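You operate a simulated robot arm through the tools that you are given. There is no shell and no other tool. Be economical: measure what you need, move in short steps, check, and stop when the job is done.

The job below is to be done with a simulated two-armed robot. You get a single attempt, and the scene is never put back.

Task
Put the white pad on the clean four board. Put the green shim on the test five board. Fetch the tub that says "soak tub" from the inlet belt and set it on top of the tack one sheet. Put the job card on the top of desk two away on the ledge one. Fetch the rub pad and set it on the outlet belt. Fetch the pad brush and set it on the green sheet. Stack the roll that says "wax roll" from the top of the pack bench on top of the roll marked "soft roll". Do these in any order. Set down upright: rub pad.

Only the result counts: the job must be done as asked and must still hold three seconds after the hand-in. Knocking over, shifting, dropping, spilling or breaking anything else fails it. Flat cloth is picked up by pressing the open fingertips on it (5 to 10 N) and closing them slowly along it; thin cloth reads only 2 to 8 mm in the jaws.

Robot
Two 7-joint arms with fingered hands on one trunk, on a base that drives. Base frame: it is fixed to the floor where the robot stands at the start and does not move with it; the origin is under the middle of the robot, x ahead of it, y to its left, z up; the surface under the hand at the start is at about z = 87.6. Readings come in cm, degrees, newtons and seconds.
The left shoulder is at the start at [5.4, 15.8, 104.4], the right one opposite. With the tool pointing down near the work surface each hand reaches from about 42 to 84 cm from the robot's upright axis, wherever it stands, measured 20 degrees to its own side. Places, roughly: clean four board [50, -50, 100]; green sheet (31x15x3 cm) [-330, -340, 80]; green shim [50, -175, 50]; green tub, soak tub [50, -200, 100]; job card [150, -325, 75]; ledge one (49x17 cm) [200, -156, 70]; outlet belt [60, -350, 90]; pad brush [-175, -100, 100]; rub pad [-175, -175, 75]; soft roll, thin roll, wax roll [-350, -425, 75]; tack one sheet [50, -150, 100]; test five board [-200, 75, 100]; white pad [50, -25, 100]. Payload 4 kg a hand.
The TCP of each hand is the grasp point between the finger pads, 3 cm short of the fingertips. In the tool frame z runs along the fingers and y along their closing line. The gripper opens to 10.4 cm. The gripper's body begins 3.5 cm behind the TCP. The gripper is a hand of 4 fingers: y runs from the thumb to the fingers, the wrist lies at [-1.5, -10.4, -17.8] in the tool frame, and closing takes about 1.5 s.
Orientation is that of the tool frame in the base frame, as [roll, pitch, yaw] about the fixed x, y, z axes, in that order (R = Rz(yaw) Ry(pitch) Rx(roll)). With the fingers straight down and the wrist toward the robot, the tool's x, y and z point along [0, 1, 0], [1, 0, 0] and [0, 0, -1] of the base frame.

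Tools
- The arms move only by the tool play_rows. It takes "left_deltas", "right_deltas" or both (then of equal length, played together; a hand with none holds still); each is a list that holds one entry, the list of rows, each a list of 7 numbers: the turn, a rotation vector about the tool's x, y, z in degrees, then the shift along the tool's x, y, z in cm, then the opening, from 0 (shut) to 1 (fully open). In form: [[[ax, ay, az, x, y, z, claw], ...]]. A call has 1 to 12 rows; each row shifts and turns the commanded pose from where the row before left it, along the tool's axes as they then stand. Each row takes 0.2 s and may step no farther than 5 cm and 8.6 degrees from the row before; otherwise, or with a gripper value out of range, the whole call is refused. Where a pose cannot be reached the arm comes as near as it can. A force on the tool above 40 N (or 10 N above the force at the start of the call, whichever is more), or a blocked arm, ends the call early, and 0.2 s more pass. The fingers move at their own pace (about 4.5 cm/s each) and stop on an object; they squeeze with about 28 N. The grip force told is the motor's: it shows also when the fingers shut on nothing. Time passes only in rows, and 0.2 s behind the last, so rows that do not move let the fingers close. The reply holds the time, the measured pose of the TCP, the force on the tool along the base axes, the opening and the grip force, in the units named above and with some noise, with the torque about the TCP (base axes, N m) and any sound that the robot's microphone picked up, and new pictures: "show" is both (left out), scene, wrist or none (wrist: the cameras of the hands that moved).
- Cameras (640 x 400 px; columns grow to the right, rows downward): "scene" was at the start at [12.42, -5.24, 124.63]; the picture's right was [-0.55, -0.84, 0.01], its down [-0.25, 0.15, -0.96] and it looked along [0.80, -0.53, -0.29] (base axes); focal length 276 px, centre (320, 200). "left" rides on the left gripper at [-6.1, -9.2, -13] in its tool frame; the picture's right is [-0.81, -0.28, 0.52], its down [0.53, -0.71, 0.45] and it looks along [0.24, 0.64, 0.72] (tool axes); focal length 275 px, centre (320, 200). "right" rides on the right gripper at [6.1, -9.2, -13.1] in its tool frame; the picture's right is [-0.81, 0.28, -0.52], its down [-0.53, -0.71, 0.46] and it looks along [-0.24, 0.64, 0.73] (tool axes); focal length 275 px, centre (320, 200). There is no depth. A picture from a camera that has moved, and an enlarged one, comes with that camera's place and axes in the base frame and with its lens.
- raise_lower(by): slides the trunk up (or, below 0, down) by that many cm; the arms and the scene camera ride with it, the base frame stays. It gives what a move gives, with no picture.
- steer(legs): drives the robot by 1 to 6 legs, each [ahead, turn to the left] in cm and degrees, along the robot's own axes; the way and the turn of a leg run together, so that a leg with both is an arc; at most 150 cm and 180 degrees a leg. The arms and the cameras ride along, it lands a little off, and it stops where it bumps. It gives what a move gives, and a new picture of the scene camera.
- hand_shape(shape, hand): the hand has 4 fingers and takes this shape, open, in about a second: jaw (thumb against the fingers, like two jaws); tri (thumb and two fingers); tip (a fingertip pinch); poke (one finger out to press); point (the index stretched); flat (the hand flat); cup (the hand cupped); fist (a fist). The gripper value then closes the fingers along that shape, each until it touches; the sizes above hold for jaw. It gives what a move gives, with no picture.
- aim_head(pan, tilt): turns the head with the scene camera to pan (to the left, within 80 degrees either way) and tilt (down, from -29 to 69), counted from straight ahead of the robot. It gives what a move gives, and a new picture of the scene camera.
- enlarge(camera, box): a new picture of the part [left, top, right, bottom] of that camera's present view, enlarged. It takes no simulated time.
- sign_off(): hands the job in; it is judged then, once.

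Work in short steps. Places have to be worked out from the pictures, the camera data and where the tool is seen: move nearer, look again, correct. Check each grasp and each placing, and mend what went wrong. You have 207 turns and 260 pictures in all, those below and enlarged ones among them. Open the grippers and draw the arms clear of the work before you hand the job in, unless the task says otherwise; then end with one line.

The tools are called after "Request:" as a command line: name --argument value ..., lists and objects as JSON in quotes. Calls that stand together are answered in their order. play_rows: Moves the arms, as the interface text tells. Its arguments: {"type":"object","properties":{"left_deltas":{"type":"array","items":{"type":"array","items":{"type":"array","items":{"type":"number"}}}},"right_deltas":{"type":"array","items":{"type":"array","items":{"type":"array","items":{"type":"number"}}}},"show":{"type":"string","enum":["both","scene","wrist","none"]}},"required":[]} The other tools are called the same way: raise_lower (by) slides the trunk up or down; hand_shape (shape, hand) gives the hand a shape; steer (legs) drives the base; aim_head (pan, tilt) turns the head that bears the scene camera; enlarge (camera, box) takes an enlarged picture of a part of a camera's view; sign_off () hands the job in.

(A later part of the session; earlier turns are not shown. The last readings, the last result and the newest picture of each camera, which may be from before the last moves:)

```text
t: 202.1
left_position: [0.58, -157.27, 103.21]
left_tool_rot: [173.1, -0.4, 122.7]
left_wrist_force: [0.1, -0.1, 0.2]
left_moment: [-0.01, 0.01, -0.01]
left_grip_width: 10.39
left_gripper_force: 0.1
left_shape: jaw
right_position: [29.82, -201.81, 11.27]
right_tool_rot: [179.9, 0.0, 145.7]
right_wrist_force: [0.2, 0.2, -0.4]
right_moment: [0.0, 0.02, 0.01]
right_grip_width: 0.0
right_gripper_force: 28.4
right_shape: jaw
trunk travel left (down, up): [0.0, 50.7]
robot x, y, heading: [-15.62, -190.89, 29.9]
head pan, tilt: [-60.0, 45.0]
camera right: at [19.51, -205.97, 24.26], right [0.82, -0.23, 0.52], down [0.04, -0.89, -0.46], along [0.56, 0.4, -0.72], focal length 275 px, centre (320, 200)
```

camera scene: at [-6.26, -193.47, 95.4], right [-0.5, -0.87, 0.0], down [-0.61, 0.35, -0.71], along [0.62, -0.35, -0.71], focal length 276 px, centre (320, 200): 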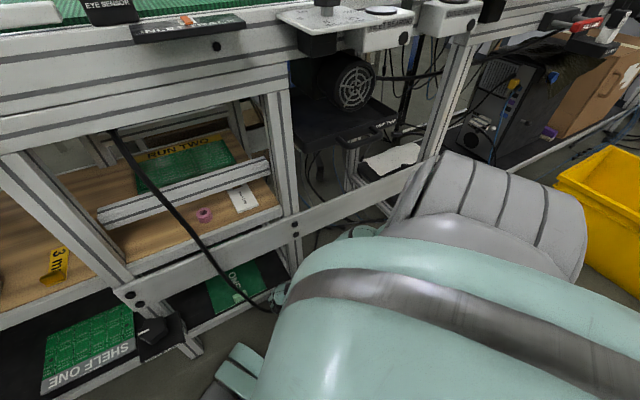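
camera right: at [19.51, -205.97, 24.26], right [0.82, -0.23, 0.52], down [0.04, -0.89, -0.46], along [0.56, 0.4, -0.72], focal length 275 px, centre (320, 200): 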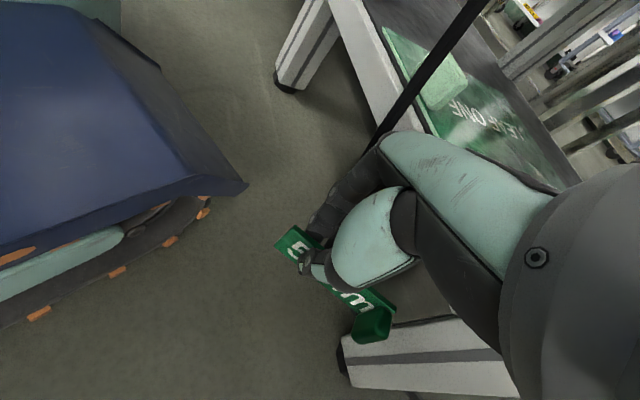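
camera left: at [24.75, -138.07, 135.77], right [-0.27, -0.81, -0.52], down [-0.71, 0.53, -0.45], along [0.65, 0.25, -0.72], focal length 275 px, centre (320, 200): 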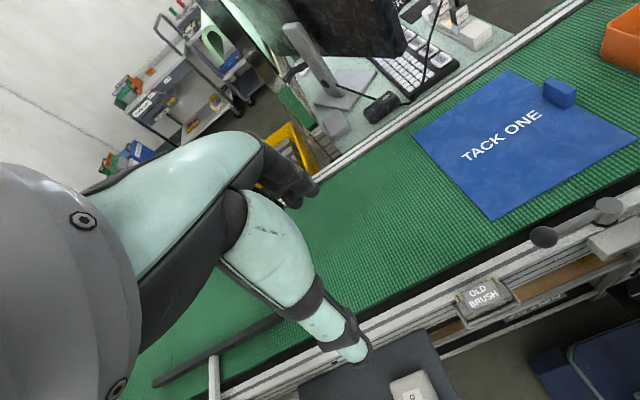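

Held. I back straight out along the heading, then raise the trunk.

Request:
steer --legs '[[-36, 0]]'

Request:
raise_lower --by 25

```text
t: 204.5
left_position: [-31.11, -175.67, 103.04]
left_tool_rot: [172.9, -0.4, 122.6]
left_wrist_force: [-0.2, -0.3, 0.1]
left_moment: [0.02, 0.0, 0.03]
left_grip_width: 10.39
left_gripper_force: 0.1
left_shape: jaw
right_position: [-1.96, -220.16, 11.2]
right_tool_rot: [179.8, 0.0, 145.7]
right_wrist_force: [0.1, -0.8, -0.4]
right_moment: [-0.01, -0.02, 0.02]
right_grip_width: 0.01
right_gripper_force: 28.1
right_shape: jaw
trunk travel left (down, up): [0.0, 50.7]
robot x, y, heading: [-47.53, -209.04, 29.9]
head pan, tilt: [-60.0, 45.0]
camera scene: at [-36.61, -211.03, 95.28], right [-0.5, -0.87, 0.01], down [-0.62, 0.35, -0.7], along [0.6, -0.36, -0.71], focal length 276 px, centre (320, 200)
```

scene: 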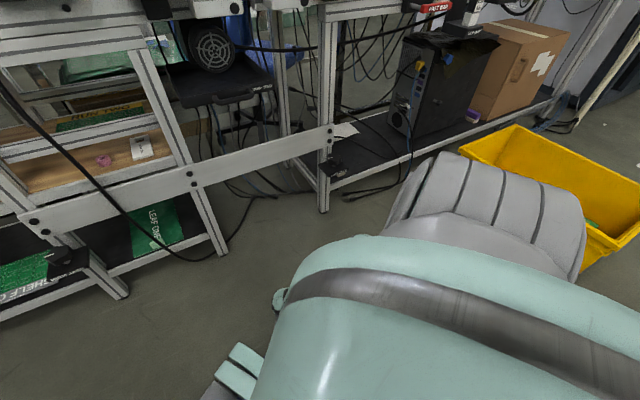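

```text
t: 207.1
left_position: [-31.84, -176.37, 128.27]
left_tool_rot: [172.1, 0.0, 122.2]
left_wrist_force: [-0.9, 0.6, -0.6]
left_moment: [0.0, 0.0, -0.02]
left_grip_width: 10.39
left_gripper_force: 0.0
left_shape: jaw
right_position: [-1.97, -220.32, 36.45]
right_tool_rot: [179.5, 0.3, 145.7]
right_wrist_force: [0.3, 0.0, -0.1]
right_moment: [0.0, 0.02, -0.01]
right_grip_width: 0.0
right_gripper_force: 28.0
right_shape: jaw
trunk travel left (down, up): [-25.0, 25.7]
robot x, y, heading: [-47.15, -208.66, 30.0]
head pan, tilt: [-60.0, 45.0]
```

I bring the right arm up and forward to a carrying pose, and level the left hand.

Request:
play_rows --right_deltas '[[[0, 0, 0, -1.3, 1.1, -4, 0], [0, 0, 0, -1.3, 1.1, -4, 0], [0, 0, 0, -1.3, 1.1, -4, 0], [0, 0, 0, -1.3, 1.1, -4, 0], [0, 0, 0, -1.3, 1.1, -4, 0], [0, 0, 0, -1, 1.1, -4, 0], [0, 0, 0, -1, 1.1, -4, 0], [0, 0, 0, -1, 1.1, -4, 0], [0, 0, 0, -1, 1.1, -4, 0], [0, 0, 0, 0, 1, -4, 0], [0, 0, 0, 0, 0, -4.5, 0], [0, 0, 0, 0, 0, -4.5, 0]]]' --left_deltas '[[[7.5, 0, 0, 0, 0, 0, 1], [0, 0, 0, -1, 1.5, 0, 1], [0, 0, 0, -1, 1.5, 0, 1], [0, 0, 0, -1, 1.5, 0, 1], [0, 0, 0, -1, 1.5, 0, 1], [0, 0, 0, 0, 0, 0, 1], [0, 0, 0, 0, 0, 0, 1], [0, 0, 0, 0, 0, 0, 1], [0, 0, 0, 0, 0, 0, 1], [0, 0, 0, 0, 0, 0, 1], [0, 0, 0, 0, 0, 0, 1], [0, 0, 0, 0, 0, 0, 1]]]' --show "none"

Request:
play_rows --right_deltas '[[[0, 0, 6.5, 0, 0, -4, 0], [0, 0, 6.5, 0, 0, -4, 0], [0, 0, 6.5, 0, 0, -4, 0], [0, 0, 6.5, 0, 0, -4, 0], [0, 0, 0, 2, 0, -3, 0], [0, 0, 0, 2, 0, -3, 0], [0, 0, 0, 2, 0, 0, 0]]]' --show "wrist"

```text
t: 209.7
left_position: [-24.76, -176.15, 128.15]
left_tool_rot: [179.6, -0.4, 122.6]
left_wrist_force: [-0.1, 0.3, -0.2]
left_moment: [-0.03, 0.01, 0.03]
left_grip_width: 10.38
left_gripper_force: 0.1
left_shape: jaw
right_position: [12.47, -217.27, 85.78]
right_tool_rot: [179.4, 0.3, 145.7]
right_wrist_force: [-0.7, 0.2, 0.6]
right_moment: [0.04, -0.02, 0.02]
right_grip_width: 0.0
right_gripper_force: 27.7
right_shape: jaw
trunk travel left (down, up): [-25.0, 25.7]
robot x, y, heading: [-47.1, -208.56, 29.9]
head pan, tilt: [-60.0, 45.0]
```

```text
t: 211.3
left_position: [-24.69, -176.25, 128.18]
left_tool_rot: [179.8, -0.4, 122.5]
left_wrist_force: [0.1, 0.4, 0.2]
left_moment: [-0.02, -0.01, 0.0]
left_grip_width: 10.39
left_gripper_force: 0.0
left_shape: jaw
right_position: [9.0, -212.34, 107.61]
right_tool_rot: [179.3, 0.2, 119.7]
right_wrist_force: [-0.1, 1.0, -0.7]
right_moment: [0.02, -0.05, 0.02]
right_grip_width: 0.01
right_gripper_force: 28.1
right_shape: jaw
trunk travel left (down, up): [-25.0, 25.7]
robot x, y, heading: [-47.29, -208.91, 29.9]
head pan, tilt: [-60.0, 45.0]
camera right: at [-2.16, -211.53, 120.6], right [0.63, -0.57, 0.52], down [-0.35, -0.81, -0.46], along [0.69, 0.11, -0.72], focal length 275 px, centre (320, 200)
```

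right: 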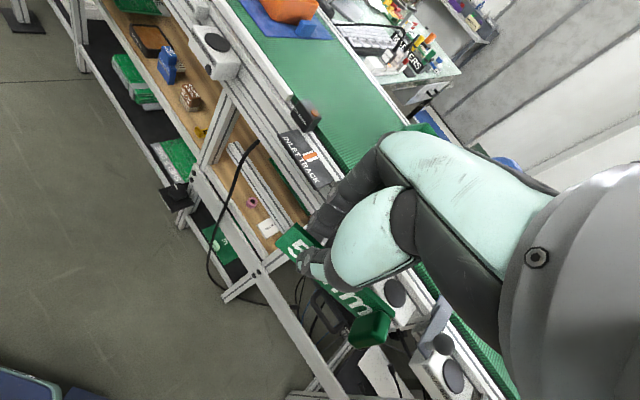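

The shim is firm in the grip. Now I drive up the aisle toward the test five board: turn to heading 90° and advance.

Request:
aim_head --pan 0 --tilt 25

Request:
steer --legs '[[0, 62], [140, 0], [60, 0]]'

```text
t: 212.6
left_position: [-24.81, -176.33, 128.32]
left_tool_rot: [179.7, -0.4, 122.6]
left_wrist_force: [-0.9, 0.7, 0.2]
left_moment: [0.01, 0.03, -0.01]
left_grip_width: 10.39
left_gripper_force: 0.0
left_shape: jaw
right_position: [9.01, -212.19, 107.45]
right_tool_rot: [179.3, 0.0, 119.6]
right_wrist_force: [0.4, -0.9, -0.7]
right_moment: [0.03, 0.02, 0.0]
right_grip_width: 0.0
right_gripper_force: 27.7
right_shape: jaw
trunk travel left (down, up): [-25.0, 25.7]
robot x, y, heading: [-47.52, -208.75, 30.0]
head pan, tilt: [0.0, 25.0]
camera scene: at [-35.27, -202.13, 123.19], right [0.5, -0.87, 0.0], down [-0.38, -0.22, -0.9], along [0.78, 0.45, -0.43], focal length 276 px, centre (320, 200)
```

scene: 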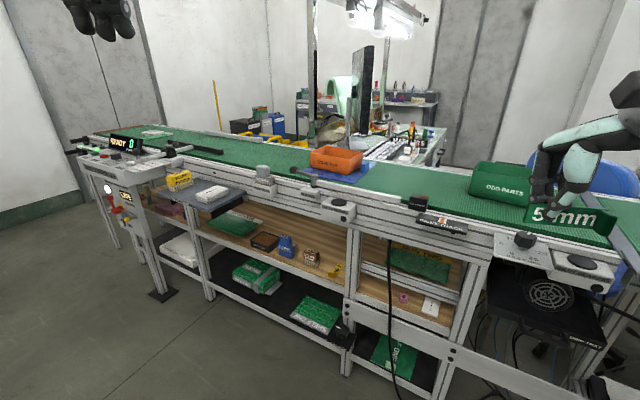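

```text
t: 226.3
left_position: [-76.64, 25.03, 128.15]
left_tool_rot: [179.7, -0.4, -174.4]
left_wrist_force: [-0.4, -0.1, -0.3]
left_moment: [-0.04, 0.04, 0.02]
left_grip_width: 10.38
left_gripper_force: 0.1
left_shape: jaw
right_position: [-29.15, 38.9, 107.62]
right_tool_rot: [179.3, 0.0, -177.3]
right_wrist_force: [-0.9, 0.1, -0.2]
right_moment: [-0.01, 0.0, 0.03]
right_grip_width: 0.0
right_gripper_force: 27.5
right_shape: jaw
trunk travel left (down, up): [-25.0, 25.7]
robot x, y, heading: [-57.63, -9.84, 93.1]
head pan, tilt: [0.0, 25.0]
camera scene: at [-58.38, 3.93, 123.19], right [1.0, 0.05, 0.0], down [0.02, -0.43, -0.9], along [-0.05, 0.9, -0.43], focal length 276 px, centre (320, 200)
```

scene: 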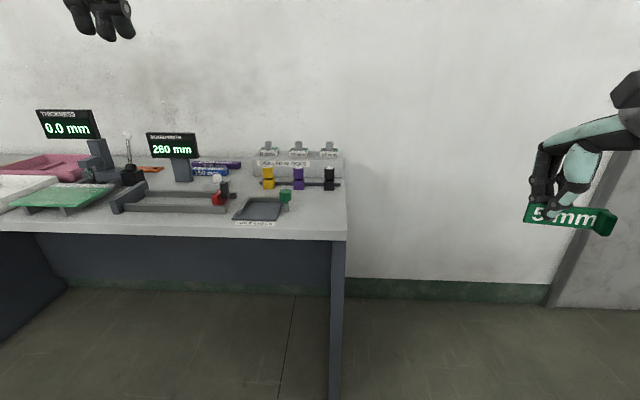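

The test bench is ahead. I check the space to the left before driving along it.

Request:
aim_head --pan 60 --tilt 25

```text
t: 227.6
left_position: [-76.42, 23.41, 128.71]
left_tool_rot: [179.0, -0.4, -174.4]
left_wrist_force: [-0.1, -0.7, 0.0]
left_moment: [0.02, 0.01, -0.01]
left_grip_width: 10.39
left_gripper_force: 0.1
left_shape: jaw
right_position: [-28.99, 37.42, 108.26]
right_tool_rot: [178.6, 0.1, -177.4]
right_wrist_force: [0.2, 0.3, 0.3]
right_moment: [0.02, 0.02, 0.01]
right_grip_width: 0.0
right_gripper_force: 28.2
right_shape: jaw
trunk travel left (down, up): [-25.0, 25.7]
robot x, y, heading: [-57.95, -9.72, 93.0]
head pan, tilt: [60.0, 25.0]
camera scene: at [-66.1, -1.17, 123.26], right [0.45, 0.89, -0.01], down [0.38, -0.2, -0.9], along [-0.81, 0.41, -0.43], focal length 276 px, centre (320, 200)
```

scene: 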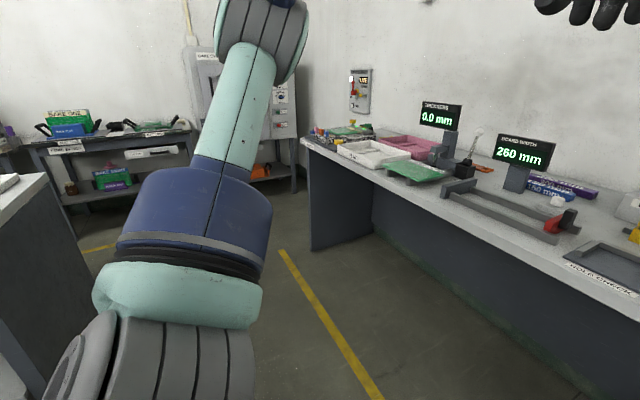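

Request:
enlarge --camera "scene" --box '[295, 90, 475, 200]'

Request:
enlarge --camera "scene" --box '[0, 90, 200, 230]'

```text
3.56 times, centred on (385, 145) of scene
camera zoom: at [-66.1, -1.17, 123.26], right [0.45, 0.89, -0.01], down [0.38, -0.2, -0.9], along [-0.81, 0.41, -0.43], focal length 981 px, centre (89, 396)
```

zoom: 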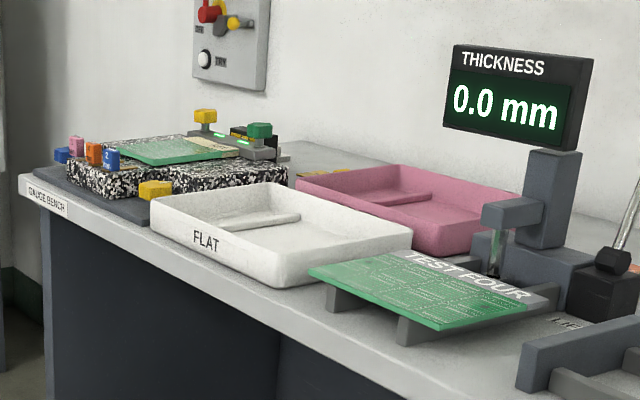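

```text
2.86 times, centred on (100, 160) of scene
camera zoom: at [-66.1, -1.17, 123.26], right [0.45, 0.89, -0.01], down [0.38, -0.2, -0.9], along [-0.81, 0.41, -0.43], focal length 788 px, centre (949, 314)
```

zoom: 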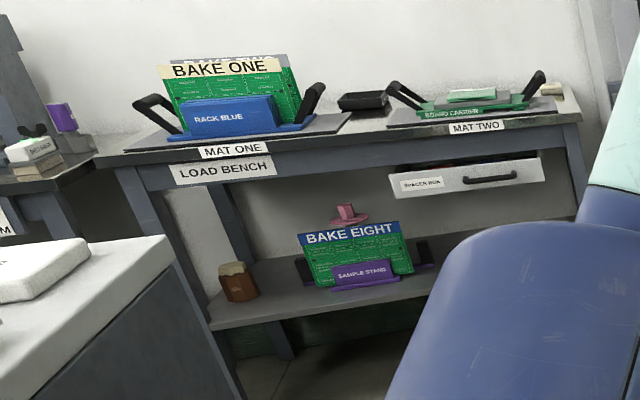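

The board on the granite block at the far-left end, near [-176, 68, 97], should be TEST FIVE. I drive along the bench to about x -170 and turn toward it.

Request:
steer --legs '[[0, 87], [108, 0], [0, -70]]'

Request:
aim_head --pan -15 --tilt 25

```text
t: 239.5
left_position: [-201.04, -16.43, 129.57]
left_tool_rot: [177.3, -0.4, -108.6]
left_wrist_force: [0.4, 0.9, 0.2]
left_moment: [-0.02, 0.05, 0.01]
left_grip_width: 10.41
left_gripper_force: 0.1
left_shape: jaw
right_position: [-194.81, 32.84, 109.26]
right_tool_rot: [177.0, 0.2, -111.7]
right_wrist_force: [0.3, 0.7, -0.1]
right_moment: [-0.01, 0.0, -0.01]
right_grip_width: 0.0
right_gripper_force: 27.9
right_shape: jaw
trunk travel left (down, up): [-25.0, 25.7]
robot x, y, heading: [-166.03, -11.7, 159.6]
head pan, tilt: [60.0, 25.0]
stopped in leg 3: the robot was blocked; the commanded pose is now the measured one
camera scene: at [-177.42, -16.14, 123.27], right [-0.64, 0.77, -0.01], down [0.34, 0.26, -0.9], along [-0.69, -0.58, -0.43], focal length 276 px, centre (320, 200)
```

scene: 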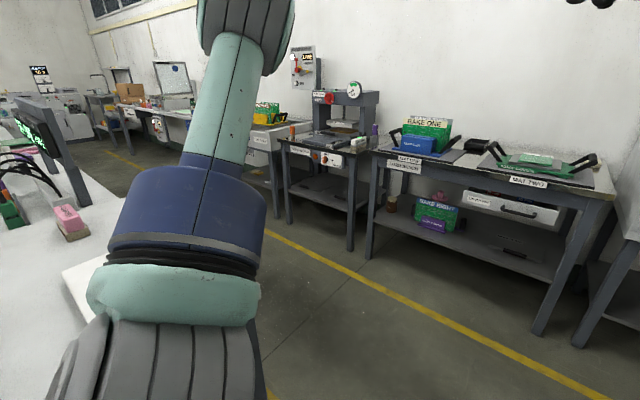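

```text
t: 241.0
left_position: [-201.16, -16.55, 129.51]
left_tool_rot: [177.4, -0.4, -108.7]
left_wrist_force: [0.1, 0.1, -0.3]
left_moment: [0.0, 0.03, -0.02]
left_grip_width: 10.41
left_gripper_force: 0.0
left_shape: jaw
right_position: [-195.02, 32.81, 109.2]
right_tool_rot: [177.1, 0.2, -111.8]
right_wrist_force: [0.3, 0.9, -1.2]
right_moment: [-0.01, -0.04, -0.01]
right_grip_width: 0.01
right_gripper_force: 27.9
right_shape: jaw
trunk travel left (down, up): [-25.0, 25.7]
robot x, y, heading: [-165.86, -11.75, 159.7]
head pan, tilt: [-15.0, 25.0]
camera scene: at [-177.93, -5.02, 123.19], right [0.58, 0.82, 0.0], down [0.36, -0.25, -0.9], along [-0.73, 0.52, -0.43], focal length 276 px, centre (320, 200)
```

scene: 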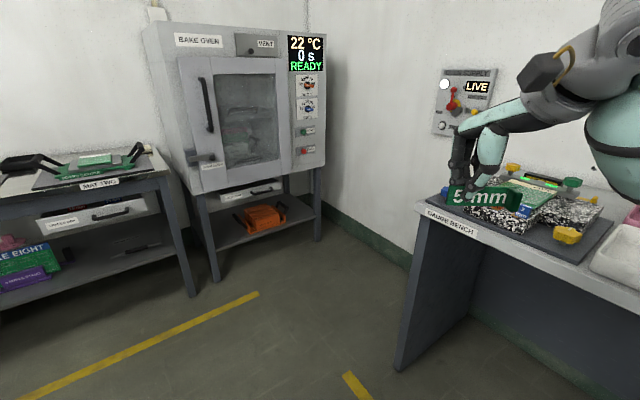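

The turn stopped because the left arm has drifted into its folded limit. I extend it forward again.

Request:
play_rows --left_deltas '[[[2.6, 0, 0, 0.7, 4.3, 0, 1], [0, 0, 0, 0.7, 4.3, 0, 1], [0, 0, 0, 0.7, 4.3, 0, 1], [0, 0, 0, 0.7, 4.3, 0, 1], [0, 0, 0, 0, 0, 0, 1]]]' --right_deltas '[[[2.8, 0, 0, 0, 1.5, 0, 0], [0, 0, 0, 0.7, 1.5, 0, 0], [0, 0, 0, 0.7, 1.5, 0, 0], [0, 0, 0, 0.7, 0, 0, 0], [0, 0, 0, 0, 0, 0, 0]]]' --show "none"

Request:
steer --legs '[[0, -50]]'

```text
t: 242.2
left_position: [-218.21, -13.8, 129.9]
left_tool_rot: [179.9, -0.5, -108.5]
left_wrist_force: [0.4, 0.2, 1.0]
left_moment: [0.01, 0.02, 0.0]
left_grip_width: 10.42
left_gripper_force: 0.0
left_shape: jaw
right_position: [-199.85, 32.38, 109.34]
right_tool_rot: [179.8, 0.1, -111.7]
right_wrist_force: [0.2, 0.4, 0.0]
right_moment: [0.03, 0.03, 0.01]
right_grip_width: 0.0
right_gripper_force: 27.6
right_shape: jaw
trunk travel left (down, up): [-25.0, 25.7]
robot x, y, heading: [-166.09, -12.12, 159.7]
head pan, tilt: [-15.0, 25.0]
```

```text
t: 243.0
left_position: [-215.17, -14.57, 131.21]
left_tool_rot: [177.8, 0.0, -109.2]
left_wrist_force: [-0.4, 0.4, 0.1]
left_moment: [-0.01, 0.04, 0.0]
left_grip_width: 10.35
left_gripper_force: 0.1
left_shape: jaw
right_position: [-197.23, 31.61, 110.38]
right_tool_rot: [178.4, 0.3, -111.7]
right_wrist_force: [-0.2, -0.5, 0.1]
right_moment: [0.0, 0.04, 0.0]
right_grip_width: 0.0
right_gripper_force: 28.0
right_shape: jaw
trunk travel left (down, up): [-25.0, 25.7]
robot x, y, heading: [-166.29, -11.86, 159.8]
head pan, tilt: [-15.0, 25.0]
stopped in leg 1: the robot was blocked; the commanded pose is now the measured one
camera scene: at [-177.84, -5.03, 123.2], right [0.58, 0.81, 0.0], down [0.36, -0.25, -0.9], along [-0.73, 0.52, -0.43], focal length 276 px, centre (320, 200)
```

scene: 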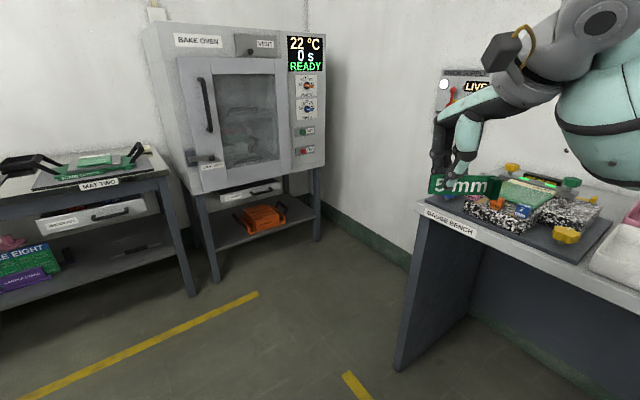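

Still blocked, so it's something physical. I look to the right side.

Request:
aim_head --pan -75 --tilt 30

Request:
aim_head --pan 80 --tilt 50

```text
t: 244.3
left_position: [-215.39, -14.56, 131.07]
left_tool_rot: [178.1, 0.1, -109.2]
left_wrist_force: [-0.4, -0.1, -0.3]
left_moment: [-0.01, 0.03, 0.02]
left_grip_width: 10.38
left_gripper_force: 0.1
left_shape: jaw
right_position: [-197.42, 31.55, 110.43]
right_tool_rot: [178.5, 0.4, -111.7]
right_wrist_force: [0.1, 0.6, 0.5]
right_moment: [0.01, 0.03, 0.0]
right_grip_width: 0.0
right_gripper_force: 28.5
right_shape: jaw
trunk travel left (down, up): [-25.0, 25.7]
robot x, y, heading: [-165.68, -11.43, 159.6]
head pan, tilt: [-75.0, 30.0]
camera scene: at [-169.54, -1.37, 122.49], right [1.0, -0.09, 0.01], down [-0.04, -0.5, -0.86], along [0.09, 0.86, -0.5], focal length 276 px, centre (320, 200)
```

scene: 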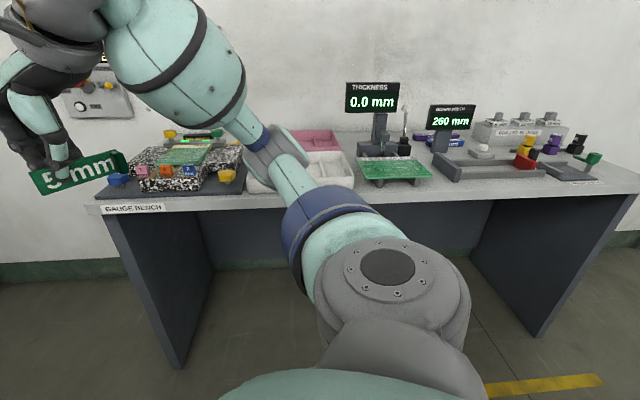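

```text
t: 246.7
left_position: [-215.45, -14.49, 131.16]
left_tool_rot: [178.1, 0.2, -109.0]
left_wrist_force: [-0.3, 0.1, 0.0]
left_moment: [-0.01, 0.01, 0.0]
left_grip_width: 10.38
left_gripper_force: 0.1
left_shape: jaw
right_position: [-197.41, 31.57, 110.34]
right_tool_rot: [178.5, 0.3, -111.7]
right_wrist_force: [0.6, 0.3, 0.1]
right_moment: [-0.01, -0.02, -0.02]
right_grip_width: 0.01
right_gripper_force: 28.1
right_shape: jaw
trunk travel left (down, up): [-25.0, 25.7]
robot x, y, heading: [-165.75, -12.0, 159.3]
head pan, tilt: [80.0, 50.0]
camera scene: at [-174.27, -17.02, 119.55], right [-0.86, 0.51, -0.01], down [0.4, 0.66, -0.64], along [-0.32, -0.56, -0.77], focal length 276 px, centre (320, 200)
```

scene: 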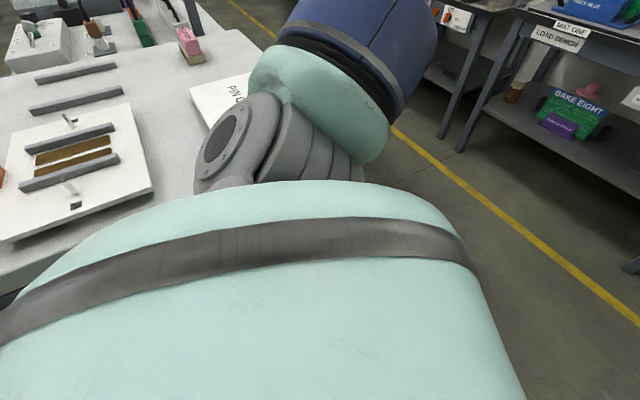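

The desk on my left rear (edge y≈-60) blocks pivoting, so I move forward in a right-hand arc instead.

Request:
steer --legs '[[5, 0], [28, -48]]'

Request:
aim_head --pan -20 --tilt 35

```text
t: 250.2
left_position: [-225.47, 44.14, 130.86]
left_tool_rot: [178.5, -0.4, -156.8]
left_wrist_force: [-0.2, 0.5, -0.3]
left_moment: [-0.02, 0.0, 0.0]
left_grip_width: 10.38
left_gripper_force: 0.1
left_shape: jaw
right_position: [-178.96, 61.78, 110.36]
right_tool_rot: [178.5, 0.3, -159.8]
right_wrist_force: [1.1, 0.1, -0.1]
right_moment: [-0.02, -0.02, -0.02]
right_grip_width: 0.0
right_gripper_force: 27.9
right_shape: jaw
trunk travel left (down, up): [-25.0, 25.7]
robot x, y, heading: [-190.55, 9.31, 111.9]
head pan, tilt: [80.0, 50.0]
camera scene: at [-199.95, 11.79, 119.55], right [-0.2, 0.98, -0.01], down [0.75, 0.15, -0.64], along [-0.63, -0.14, -0.77], focal length 276 px, centre (320, 200)
```

scene: 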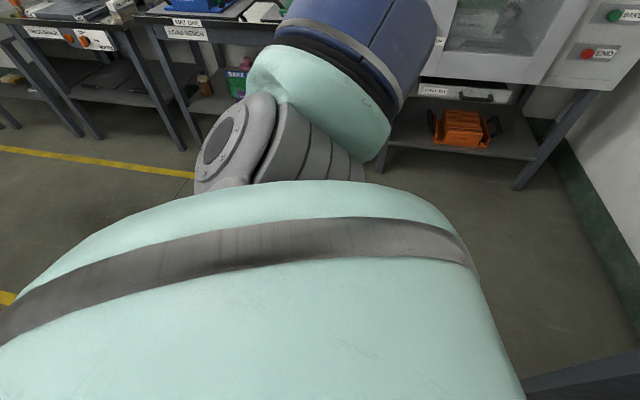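

```text
t: 251.9
left_position: [-224.92, 42.58, 131.52]
left_tool_rot: [177.8, -0.4, -156.8]
left_wrist_force: [-0.6, 0.0, -0.2]
left_moment: [-0.01, -0.04, 0.01]
left_grip_width: 10.38
left_gripper_force: 0.0
left_shape: jaw
right_position: [-178.46, 60.41, 110.91]
right_tool_rot: [177.8, 0.3, -159.8]
right_wrist_force: [0.3, 0.8, -0.1]
right_moment: [-0.01, 0.01, -0.01]
right_grip_width: 0.0
right_gripper_force: 27.2
right_shape: jaw
trunk travel left (down, up): [-25.0, 25.7]
robot x, y, heading: [-190.83, 9.23, 111.5]
head pan, tilt: [-20.0, 35.0]
camera scene: at [-192.64, 22.11, 121.63], right [1.0, 0.03, 0.0], down [0.02, -0.58, -0.81], along [-0.02, 0.81, -0.58], focal length 276 px, centre (320, 200)
```

scene: 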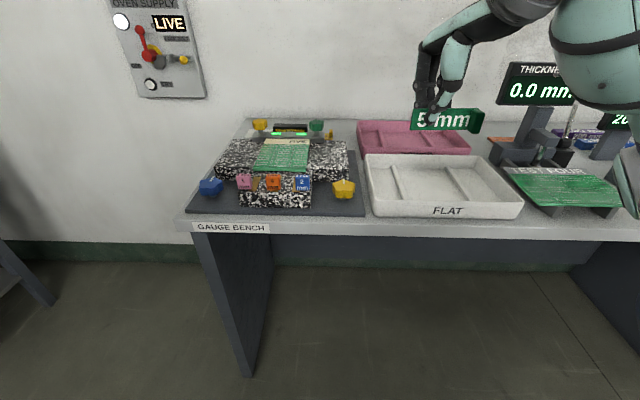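

I'm in place. The FIVE board lies on the granite between the clamps; I zoom.

Request:
enlarge --camera "scene" --box '[190, 105, 370, 225]'

Request:
enlarge --camera "right" --box '[0, 0, 640, 400]'

```text
3.33 times, centred on (280, 165) of scene
camera zoom: at [-192.64, 22.11, 121.63], right [1.0, 0.03, 0.0], down [0.02, -0.58, -0.81], along [-0.02, 0.81, -0.58], focal length 920 px, centre (453, 317)
```

zoom: 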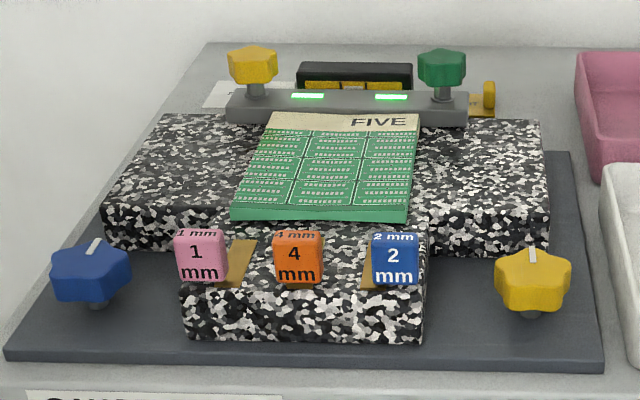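

```text
1.00 times, centred on (320, 200) of right (not enlarged: the box is as wide or as high as the picture)
camera zoom: at [-180.9, 49.19, 123.62], right [0.67, 0.52, 0.53], down [0.74, -0.47, -0.48], along [0.0, 0.72, -0.7], focal length 275 px, centre (320, 200)
```

zoom: 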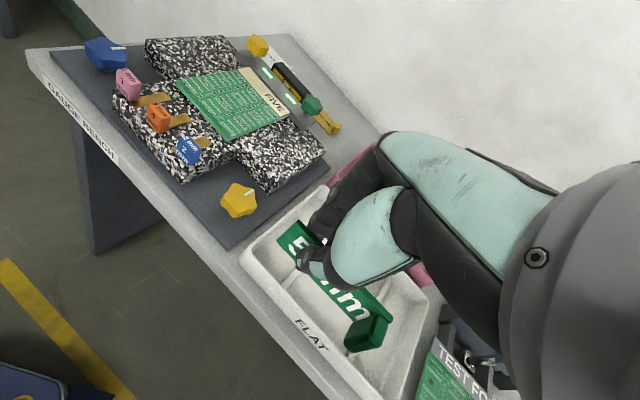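

Triangulated: the FIVE board spans x -209 to -197 and y 77 to 93, top z≈90.6. I turn the robot 14° left so this is in good reach of the right hand.

Request:
steer --legs '[[0, 14]]'

```text
t: 253.3
left_position: [-231.92, 33.42, 131.49]
left_tool_rot: [177.8, -0.4, -142.9]
left_wrist_force: [-0.4, 0.1, 0.5]
left_moment: [0.02, 0.0, -0.02]
left_grip_width: 10.4
left_gripper_force: 0.1
left_shape: jaw
right_position: [-191.15, 62.03, 111.0]
right_tool_rot: [177.8, 0.2, -145.9]
right_wrist_force: [0.1, -0.2, 0.5]
right_moment: [-0.02, 0.02, -0.04]
right_grip_width: 0.0
right_gripper_force: 28.3
right_shape: jaw
trunk travel left (down, up): [-25.0, 25.7]
robot x, y, heading: [-190.44, 9.14, 125.4]
head pan, tilt: [-20.0, 35.0]
camera scene: at [-195.64, 21.3, 121.63], right [0.96, 0.27, 0.0], down [0.16, -0.56, -0.81], along [-0.21, 0.78, -0.58], focal length 276 px, centre (320, 200)
```

scene: 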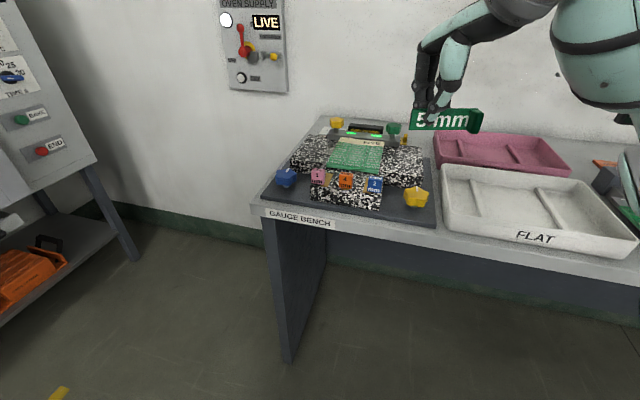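

I move the shim over the board at constant height, then lower to about 6 cm above it.

Request:
play_rows --right_deltas '[[[2.2, 0, 0, 0, 4.2, 0, 0], [0, 0, 0, 0, 4.2, 0, 0], [0, 0, 0, 0, 4.2, 0, 0], [0, 0, 0, 0, 4.2, 0, 0], [0, 0, 0, 0, 4.2, 0, 0], [0, 0, 0, -0.2, 4.2, 0, 0], [0, 0, 0, 0, 0, 4, 0], [0, 0, 0, 0, 0, 4, 0], [0, 0, 0, 0, 0, 0, 0]]]' --show "both"

```text
t: 255.3
left_position: [-231.04, 32.06, 131.96]
left_tool_rot: [177.1, -0.4, -142.9]
left_wrist_force: [0.2, 0.1, 0.4]
left_moment: [0.01, 0.01, 0.0]
left_grip_width: 10.42
left_gripper_force: 0.1
left_shape: jaw
right_position: [-204.29, 81.88, 103.97]
right_tool_rot: [179.2, 0.3, -146.1]
right_wrist_force: [0.1, 0.6, -0.2]
right_moment: [0.0, 0.0, 0.01]
right_grip_width: 0.0
right_gripper_force: 28.6
right_shape: jaw
trunk travel left (down, up): [-25.0, 25.7]
robot x, y, heading: [-191.06, 9.2, 125.3]
head pan, tilt: [-20.0, 35.0]
camera scene: at [-195.66, 21.32, 121.63], right [0.96, 0.27, 0.0], down [0.16, -0.56, -0.81], along [-0.21, 0.78, -0.58], focal length 276 px, centre (320, 200)
camera right: at [-204.16, 70.61, 116.93], right [0.52, 0.67, 0.53], down [0.84, -0.29, -0.46], along [-0.16, 0.68, -0.71], focal length 275 px, centre (320, 200)
```

scene: 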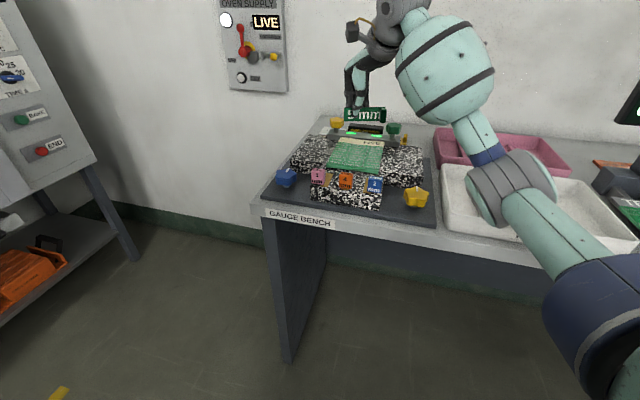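
right: 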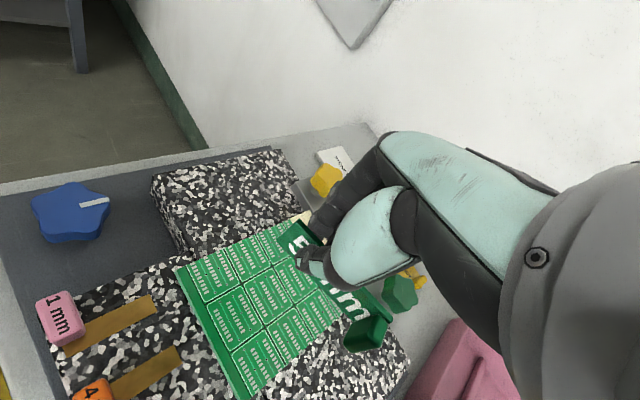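

Positions agree; the board is centred near [-203.3, 85]. I shift 1.5 cm and lower in small steps to contact.

Request:
play_rows --right_deltas '[[[0, 0, 0, 0.1, 1.5, 2, 0], [0, 0, 0, 0, 0, 3, 0], [0, 0, 0, 0, 0, 2, 0], [0, 0, 0, 0, 0, 0.7, 0], [0, 0, 0, 0, 0, 0, 0]]]' --show "wrist"

```text
t: 256.5
left_position: [-230.9, 32.12, 132.07]
left_tool_rot: [177.1, -0.4, -142.9]
left_wrist_force: [-0.3, 0.5, -0.5]
left_moment: [0.0, 0.02, 0.01]
left_grip_width: 10.42
left_gripper_force: 0.0
left_shape: jaw
right_position: [-205.3, 83.19, 96.19]
right_tool_rot: [179.2, 0.4, -146.0]
right_wrist_force: [0.4, -0.6, -0.8]
right_moment: [0.01, 0.01, -0.01]
right_grip_width: 0.01
right_gripper_force: 27.9
right_shape: jaw
trunk travel left (down, up): [-25.0, 25.7]
robot x, y, heading: [-190.48, 9.13, 125.4]
head pan, tilt: [-20.0, 35.0]
camera right: at [-205.15, 71.95, 109.21], right [0.52, 0.67, 0.53], down [0.84, -0.29, -0.46], along [-0.16, 0.68, -0.71], focal length 275 px, centre (320, 200)
```

right: 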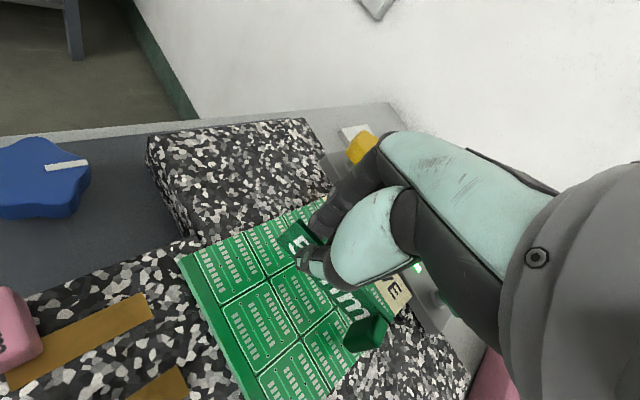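

Request:
play_rows --right_deltas '[[[0, 0, 0, 0.6, 0, 0.6, 0], [0, 0, 0, 0, 0, 0.4, 0], [0, 0, 0, 0, 0, 0, 0]]]' --show "none"

Request:
play_rows --right_deltas '[[[0, 0, 0, 0, 0, 0.4, 0], [0, 0, 0, 0, 0, 0, 0]]]' --show "none"

```text
t: 257.3
left_position: [-230.95, 32.13, 132.09]
left_tool_rot: [177.1, -0.4, -142.9]
left_wrist_force: [-0.1, 0.9, 0.0]
left_moment: [0.04, 0.02, 0.01]
left_grip_width: 10.36
left_gripper_force: 0.1
left_shape: jaw
right_position: [-205.83, 82.78, 95.25]
right_tool_rot: [179.3, 0.3, -145.9]
right_wrist_force: [0.5, 0.2, -0.7]
right_moment: [0.01, -0.01, 0.0]
right_grip_width: 0.0
right_gripper_force: 28.2
right_shape: jaw
trunk travel left (down, up): [-25.0, 25.7]
robot x, y, heading: [-190.5, 9.23, 125.4]
head pan, tilt: [-20.0, 35.0]
```

```text
t: 257.9
left_position: [-230.93, 32.12, 132.0]
left_tool_rot: [177.1, -0.4, -142.8]
left_wrist_force: [0.2, 0.1, 0.4]
left_moment: [0.06, 0.0, -0.02]
left_grip_width: 10.4
left_gripper_force: 0.1
left_shape: jaw
right_position: [-205.79, 82.88, 94.82]
right_tool_rot: [179.3, 0.3, -146.0]
right_wrist_force: [0.4, 0.5, -0.8]
right_moment: [-0.05, -0.02, 0.0]
right_grip_width: 0.0
right_gripper_force: 28.2
right_shape: jaw
trunk travel left (down, up): [-25.0, 25.7]
robot x, y, heading: [-190.32, 9.69, 125.6]
head pan, tilt: [-20.0, 35.0]
```

Request:
play_rows --right_deltas '[[[0, 0, 0, 0, 0, 0.4, 0], [0, 0, 0, 0, 0, 0, 0]]]' --show "none"

Request:
play_rows --right_deltas '[[[0, 0, 0, 0, 0, 0.4, 0], [0, 0, 0, 0, 0, 0, 0]]]' --show "wrist"

```text
t: 258.5
left_position: [-231.0, 32.08, 132.06]
left_tool_rot: [177.1, -0.3, -142.8]
left_wrist_force: [-0.5, -0.1, -0.1]
left_moment: [-0.01, -0.03, -0.02]
left_grip_width: 10.37
left_gripper_force: 0.1
left_shape: jaw
right_position: [-205.79, 82.83, 94.71]
right_tool_rot: [179.0, 0.2, -145.9]
right_wrist_force: [0.6, 0.9, 7.8]
right_moment: [0.02, 0.05, -0.01]
right_grip_width: 0.0
right_gripper_force: 28.1
right_shape: jaw
trunk travel left (down, up): [-25.0, 25.7]
robot x, y, heading: [-190.53, 9.19, 125.2]
head pan, tilt: [-20.0, 35.0]
```

```text
t: 259.1
left_position: [-230.89, 31.91, 132.01]
left_tool_rot: [176.9, -0.2, -142.8]
left_wrist_force: [-0.4, -0.1, 0.4]
left_moment: [-0.02, 0.02, -0.01]
left_grip_width: 10.39
left_gripper_force: 0.0
left_shape: jaw
right_position: [-205.7, 82.74, 94.49]
right_tool_rot: [178.7, 0.2, -146.1]
right_wrist_force: [1.8, 3.5, 23.6]
right_moment: [0.18, 0.08, 0.02]
right_grip_width: 0.0
right_gripper_force: 28.0
right_shape: jaw
trunk travel left (down, up): [-25.0, 25.7]
robot x, y, heading: [-190.6, 9.16, 125.4]
head pan, tilt: [-20.0, 35.0]
camera right: at [-205.51, 71.38, 107.42], right [0.52, 0.67, 0.53], down [0.84, -0.28, -0.47], along [-0.16, 0.69, -0.71], focal length 275 px, centre (320, 200)
```

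right: 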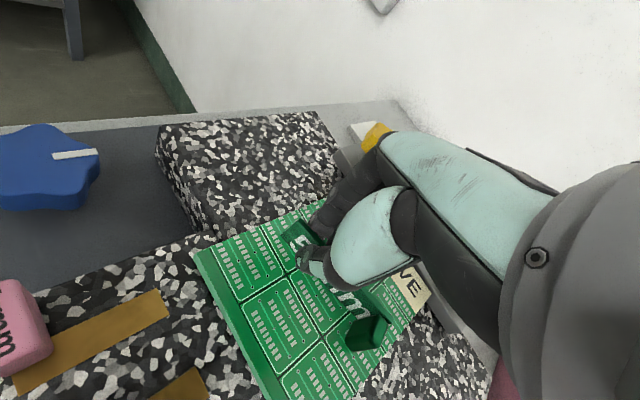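

Seated on the board. I ease up 0.3 cm, release, and rise straight.

Request:
play_rows --right_deltas '[[[0, 0, 0, 0, 0, -0.35, 0], [0, 0, 0, 0, 0, 0, 0.1], [0, 0, 0, 0, 0, 0, 0.3], [0, 0, 0, 0, 0, 0, 0.4], [0, 0, 0, 0, 0, 0, 0.4], [0, 0, 0, 0, 0, -1.5, 0.4], [0, 0, 0, 0, 0, -3, 0.4], [0, 0, 0, 0, 0, -5, 0.4], [0, 0, 0, 0, 0, -5, 0.4], [0, 0, 0, 0, 0, 0, 0.4]]]' --show "wrist"

```text
t: 261.3
left_position: [-231.06, 32.32, 131.98]
left_tool_rot: [177.2, -0.4, -142.9]
left_wrist_force: [0.0, 0.6, -0.1]
left_moment: [-0.01, 0.02, -0.02]
left_grip_width: 10.38
left_gripper_force: 0.1
left_shape: jaw
right_position: [-205.68, 82.79, 108.87]
right_tool_rot: [179.4, 0.2, -145.8]
right_wrist_force: [0.6, -0.1, -0.2]
right_moment: [0.04, -0.01, 0.0]
right_grip_width: 4.12
right_gripper_force: 0.0
right_shape: jaw
trunk travel left (down, up): [-25.0, 25.7]
robot x, y, heading: [-190.49, 9.1, 125.3]
head pan, tilt: [-20.0, 35.0]
camera right: at [-205.59, 71.65, 121.8], right [0.52, 0.68, 0.53], down [0.84, -0.29, -0.46], along [-0.16, 0.68, -0.72], focal length 275 px, centre (320, 200)
```

right: 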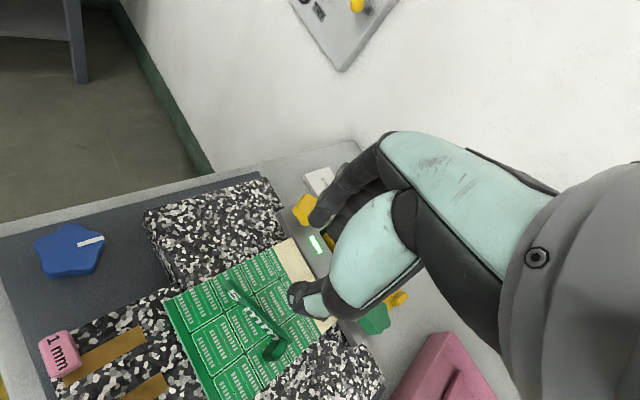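

The shim stands on the FIVE board. I retract the arm along its way in.

Request:
play_rows --right_deltas '[[[0, 0, 0, 0, -3, -3, 0.6], [0, 0, 0, 0, -4.5, -1, 1], [0, 0, 0, 0, -4.5, 0, 1], [0, 0, 0, 0, -4.5, 0, 1], [0, 0, 0, 0, -4.5, 0, 1], [0, 0, 0, 0, -4.5, 0, 1], [0, 0, 0, 0, 0, 0, 1]]]' --left_deltas '[[[2.9, 0, 0, 0, 1.5, 0, 1], [0, 0, 0, -1, 1, 0, 1], [0, 0, 0, -1, 1, 0, 1], [0, 0, 0, 0, 0, 0, 1], [0, 0, 0, 0, 0, 0, 1], [0, 0, 0, 0, 0, 0, 1], [0, 0, 0, 0, 0, 0, 1]]]' --show "none"

Request:
aim_head --pan 0 --tilt 30

Request:
steer --legs '[[-28, 35]]'

```text
t: 262.9
left_position: [-231.69, 36.27, 132.07]
left_tool_rot: [-179.8, -0.5, -142.8]
left_wrist_force: [0.3, 0.8, -1.1]
left_moment: [0.0, -0.02, 0.01]
left_grip_width: 10.41
left_gripper_force: 0.0
left_shape: jaw
right_position: [-191.4, 61.73, 112.44]
right_tool_rot: [179.4, 0.3, -146.0]
right_wrist_force: [-0.4, -0.1, -0.7]
right_moment: [0.01, 0.02, -0.02]
right_grip_width: 10.37
right_gripper_force: 0.0
right_shape: jaw
trunk travel left (down, up): [-25.0, 25.7]
robot x, y, heading: [-190.71, 9.09, 125.8]
head pan, tilt: [-20.0, 35.0]
```

```text
t: 263.7
left_position: [-231.53, 36.1, 132.18]
left_tool_rot: [-180.0, -0.5, -142.9]
left_wrist_force: [-0.8, -0.3, -0.2]
left_moment: [0.0, 0.04, 0.01]
left_grip_width: 10.39
left_gripper_force: 0.0
left_shape: jaw
right_position: [-191.24, 61.6, 112.45]
right_tool_rot: [179.3, 0.3, -146.0]
right_wrist_force: [0.3, 0.1, 0.4]
right_moment: [0.03, -0.02, 0.01]
right_grip_width: 10.37
right_gripper_force: 0.1
right_shape: jaw
trunk travel left (down, up): [-25.0, 25.7]
robot x, y, heading: [-190.52, 8.86, 125.5]
head pan, tilt: [0.0, 30.0]
camera scene: at [-198.53, 20.2, 122.4], right [0.81, 0.58, 0.0], down [0.3, -0.42, -0.86], along [-0.5, 0.7, -0.51], focal length 276 px, centre (320, 200)
```

scene: 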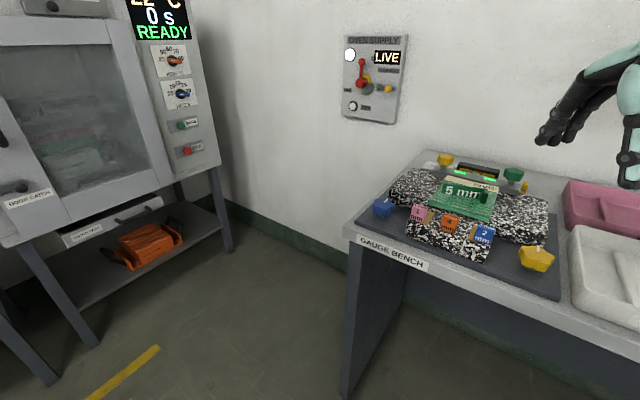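

```text
t: 266.0
left_position: [-217.5, -8.69, 132.11]
left_tool_rot: [179.9, -0.4, -107.9]
left_wrist_force: [0.9, 0.7, 0.2]
left_moment: [0.03, 0.05, 0.03]
left_grip_width: 10.38
left_gripper_force: 0.1
left_shape: jaw
right_position: [-199.32, 35.14, 112.69]
right_tool_rot: [179.3, 0.3, -111.1]
right_wrist_force: [-0.4, 0.3, 1.3]
right_moment: [0.01, 0.0, 0.01]
right_grip_width: 10.36
right_gripper_force: 0.1
right_shape: jaw
trunk travel left (down, up): [-25.0, 25.7]
robot x, y, heading: [-168.62, -7.33, 160.4]
head pan, tilt: [0.0, 30.0]
camera scene: at [-181.46, -2.79, 122.4], right [0.33, 0.94, 0.0], down [0.48, -0.17, -0.86], along [-0.81, 0.28, -0.51], focal length 276 px, centre (320, 200)
```

scene: 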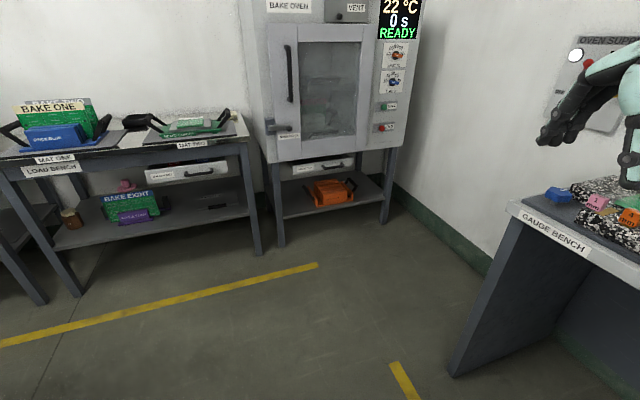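

Shim confirmed. Now I turn, reverse to the main aisle, and drive down beside the desk.

Request:
steer --legs '[[0, 20], [-98, 0], [0, 90], [100, 0]]'

Request:
aim_head --pan -70 --tilt 25

```text
t: 282.2
left_position: [-52.22, -150.45, 132.69]
left_tool_rot: [179.3, -0.4, 1.6]
left_wrist_force: [0.2, 0.1, -0.4]
left_moment: [-0.01, 0.03, -0.03]
left_grip_width: 10.39
left_gripper_force: 0.0
left_shape: jaw
right_position: [-99.87, -148.09, 113.06]
right_tool_rot: [178.6, 0.3, -1.5]
right_wrist_force: [-0.5, 0.2, 0.8]
right_moment: [0.04, 0.0, 0.01]
right_grip_width: 10.38
right_gripper_force: 0.0
right_shape: jaw
trunk travel left (down, up): [-25.0, 25.7]
robot x, y, heading: [-69.89, -106.25, -89.7]
head pan, tilt: [0.0, 30.0]
camera scene: at [-70.12, -120.11, 122.4], right [-1.0, -0.01, 0.0], down [0.0, 0.51, -0.86], along [0.01, -0.86, -0.51], focal length 276 px, centre (320, 200)
```

scene: 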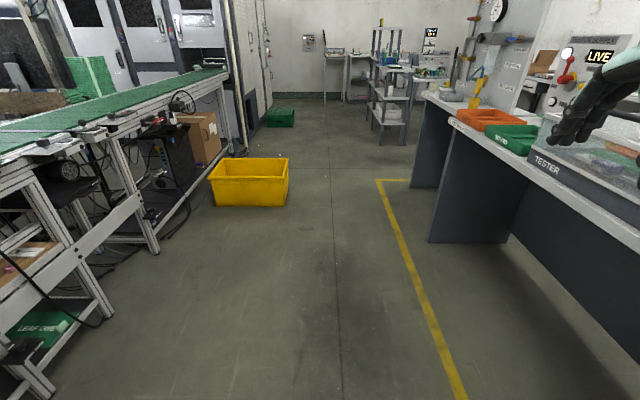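

```text
t: 283.6
left_position: [-52.22, -148.9, 133.29]
left_tool_rot: [178.6, -0.4, 1.7]
left_wrist_force: [0.8, 0.4, -0.3]
left_moment: [-0.06, -0.01, 0.02]
left_grip_width: 10.39
left_gripper_force: 0.2
left_shape: jaw
right_position: [-99.77, -146.78, 113.67]
right_tool_rot: [177.8, 0.4, -1.4]
right_wrist_force: [0.9, -0.1, 0.0]
right_moment: [-0.02, -0.01, 0.02]
right_grip_width: 10.39
right_gripper_force: 0.1
right_shape: jaw
trunk travel left (down, up): [-25.0, 25.7]
robot x, y, heading: [-70.23, -105.86, -89.5]
head pan, tilt: [-70.0, 25.0]
camera scene: at [-78.81, -114.26, 123.28], right [-0.35, 0.94, 0.01], down [0.4, 0.16, -0.9], along [-0.85, -0.31, -0.43], focal length 276 px, centre (320, 200)
```

scene: 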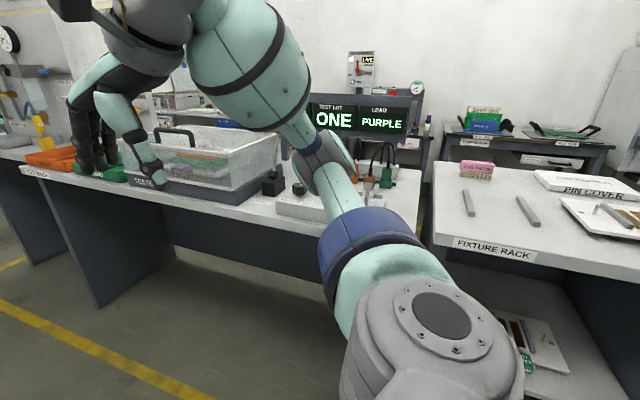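

Request:
enlarge --camera "scene" --box '[430, 140, 640, 270]'

Request:
enlarge --camera "scene" --box '[480, 270, 620, 400]'

```text
3.05 times, centred on (535, 205) of scene
camera zoom: at [-78.81, -114.26, 123.28], right [-0.35, 0.94, 0.01], down [0.4, 0.16, -0.9], along [-0.85, -0.31, -0.43], focal length 841 px, centre (-335, 185)
```

zoom: 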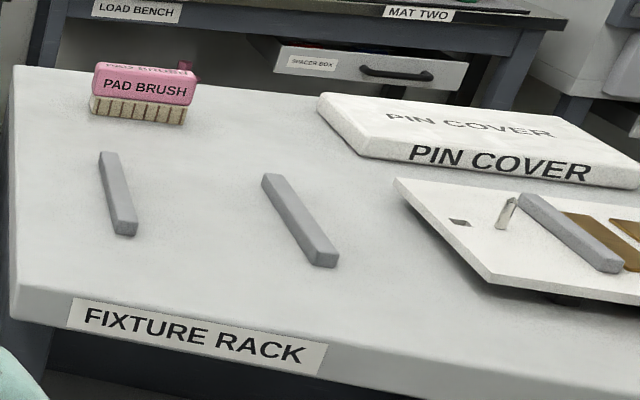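

```text
3.08 times, centred on (550, 335) of scene
camera zoom: at [-78.81, -114.26, 123.28], right [-0.35, 0.94, 0.01], down [0.4, 0.16, -0.9], along [-0.85, -0.31, -0.43], focal length 849 px, centre (-388, -215)
```

zoom: 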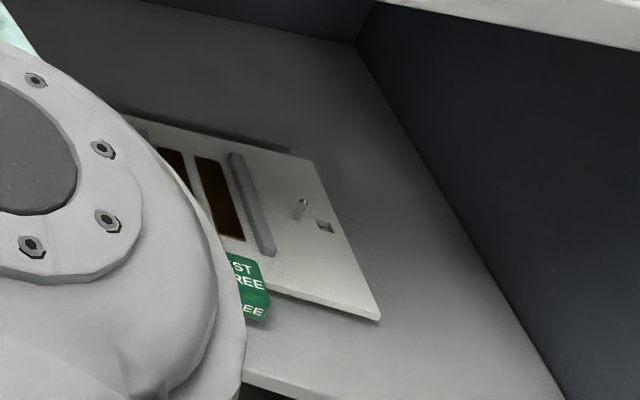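

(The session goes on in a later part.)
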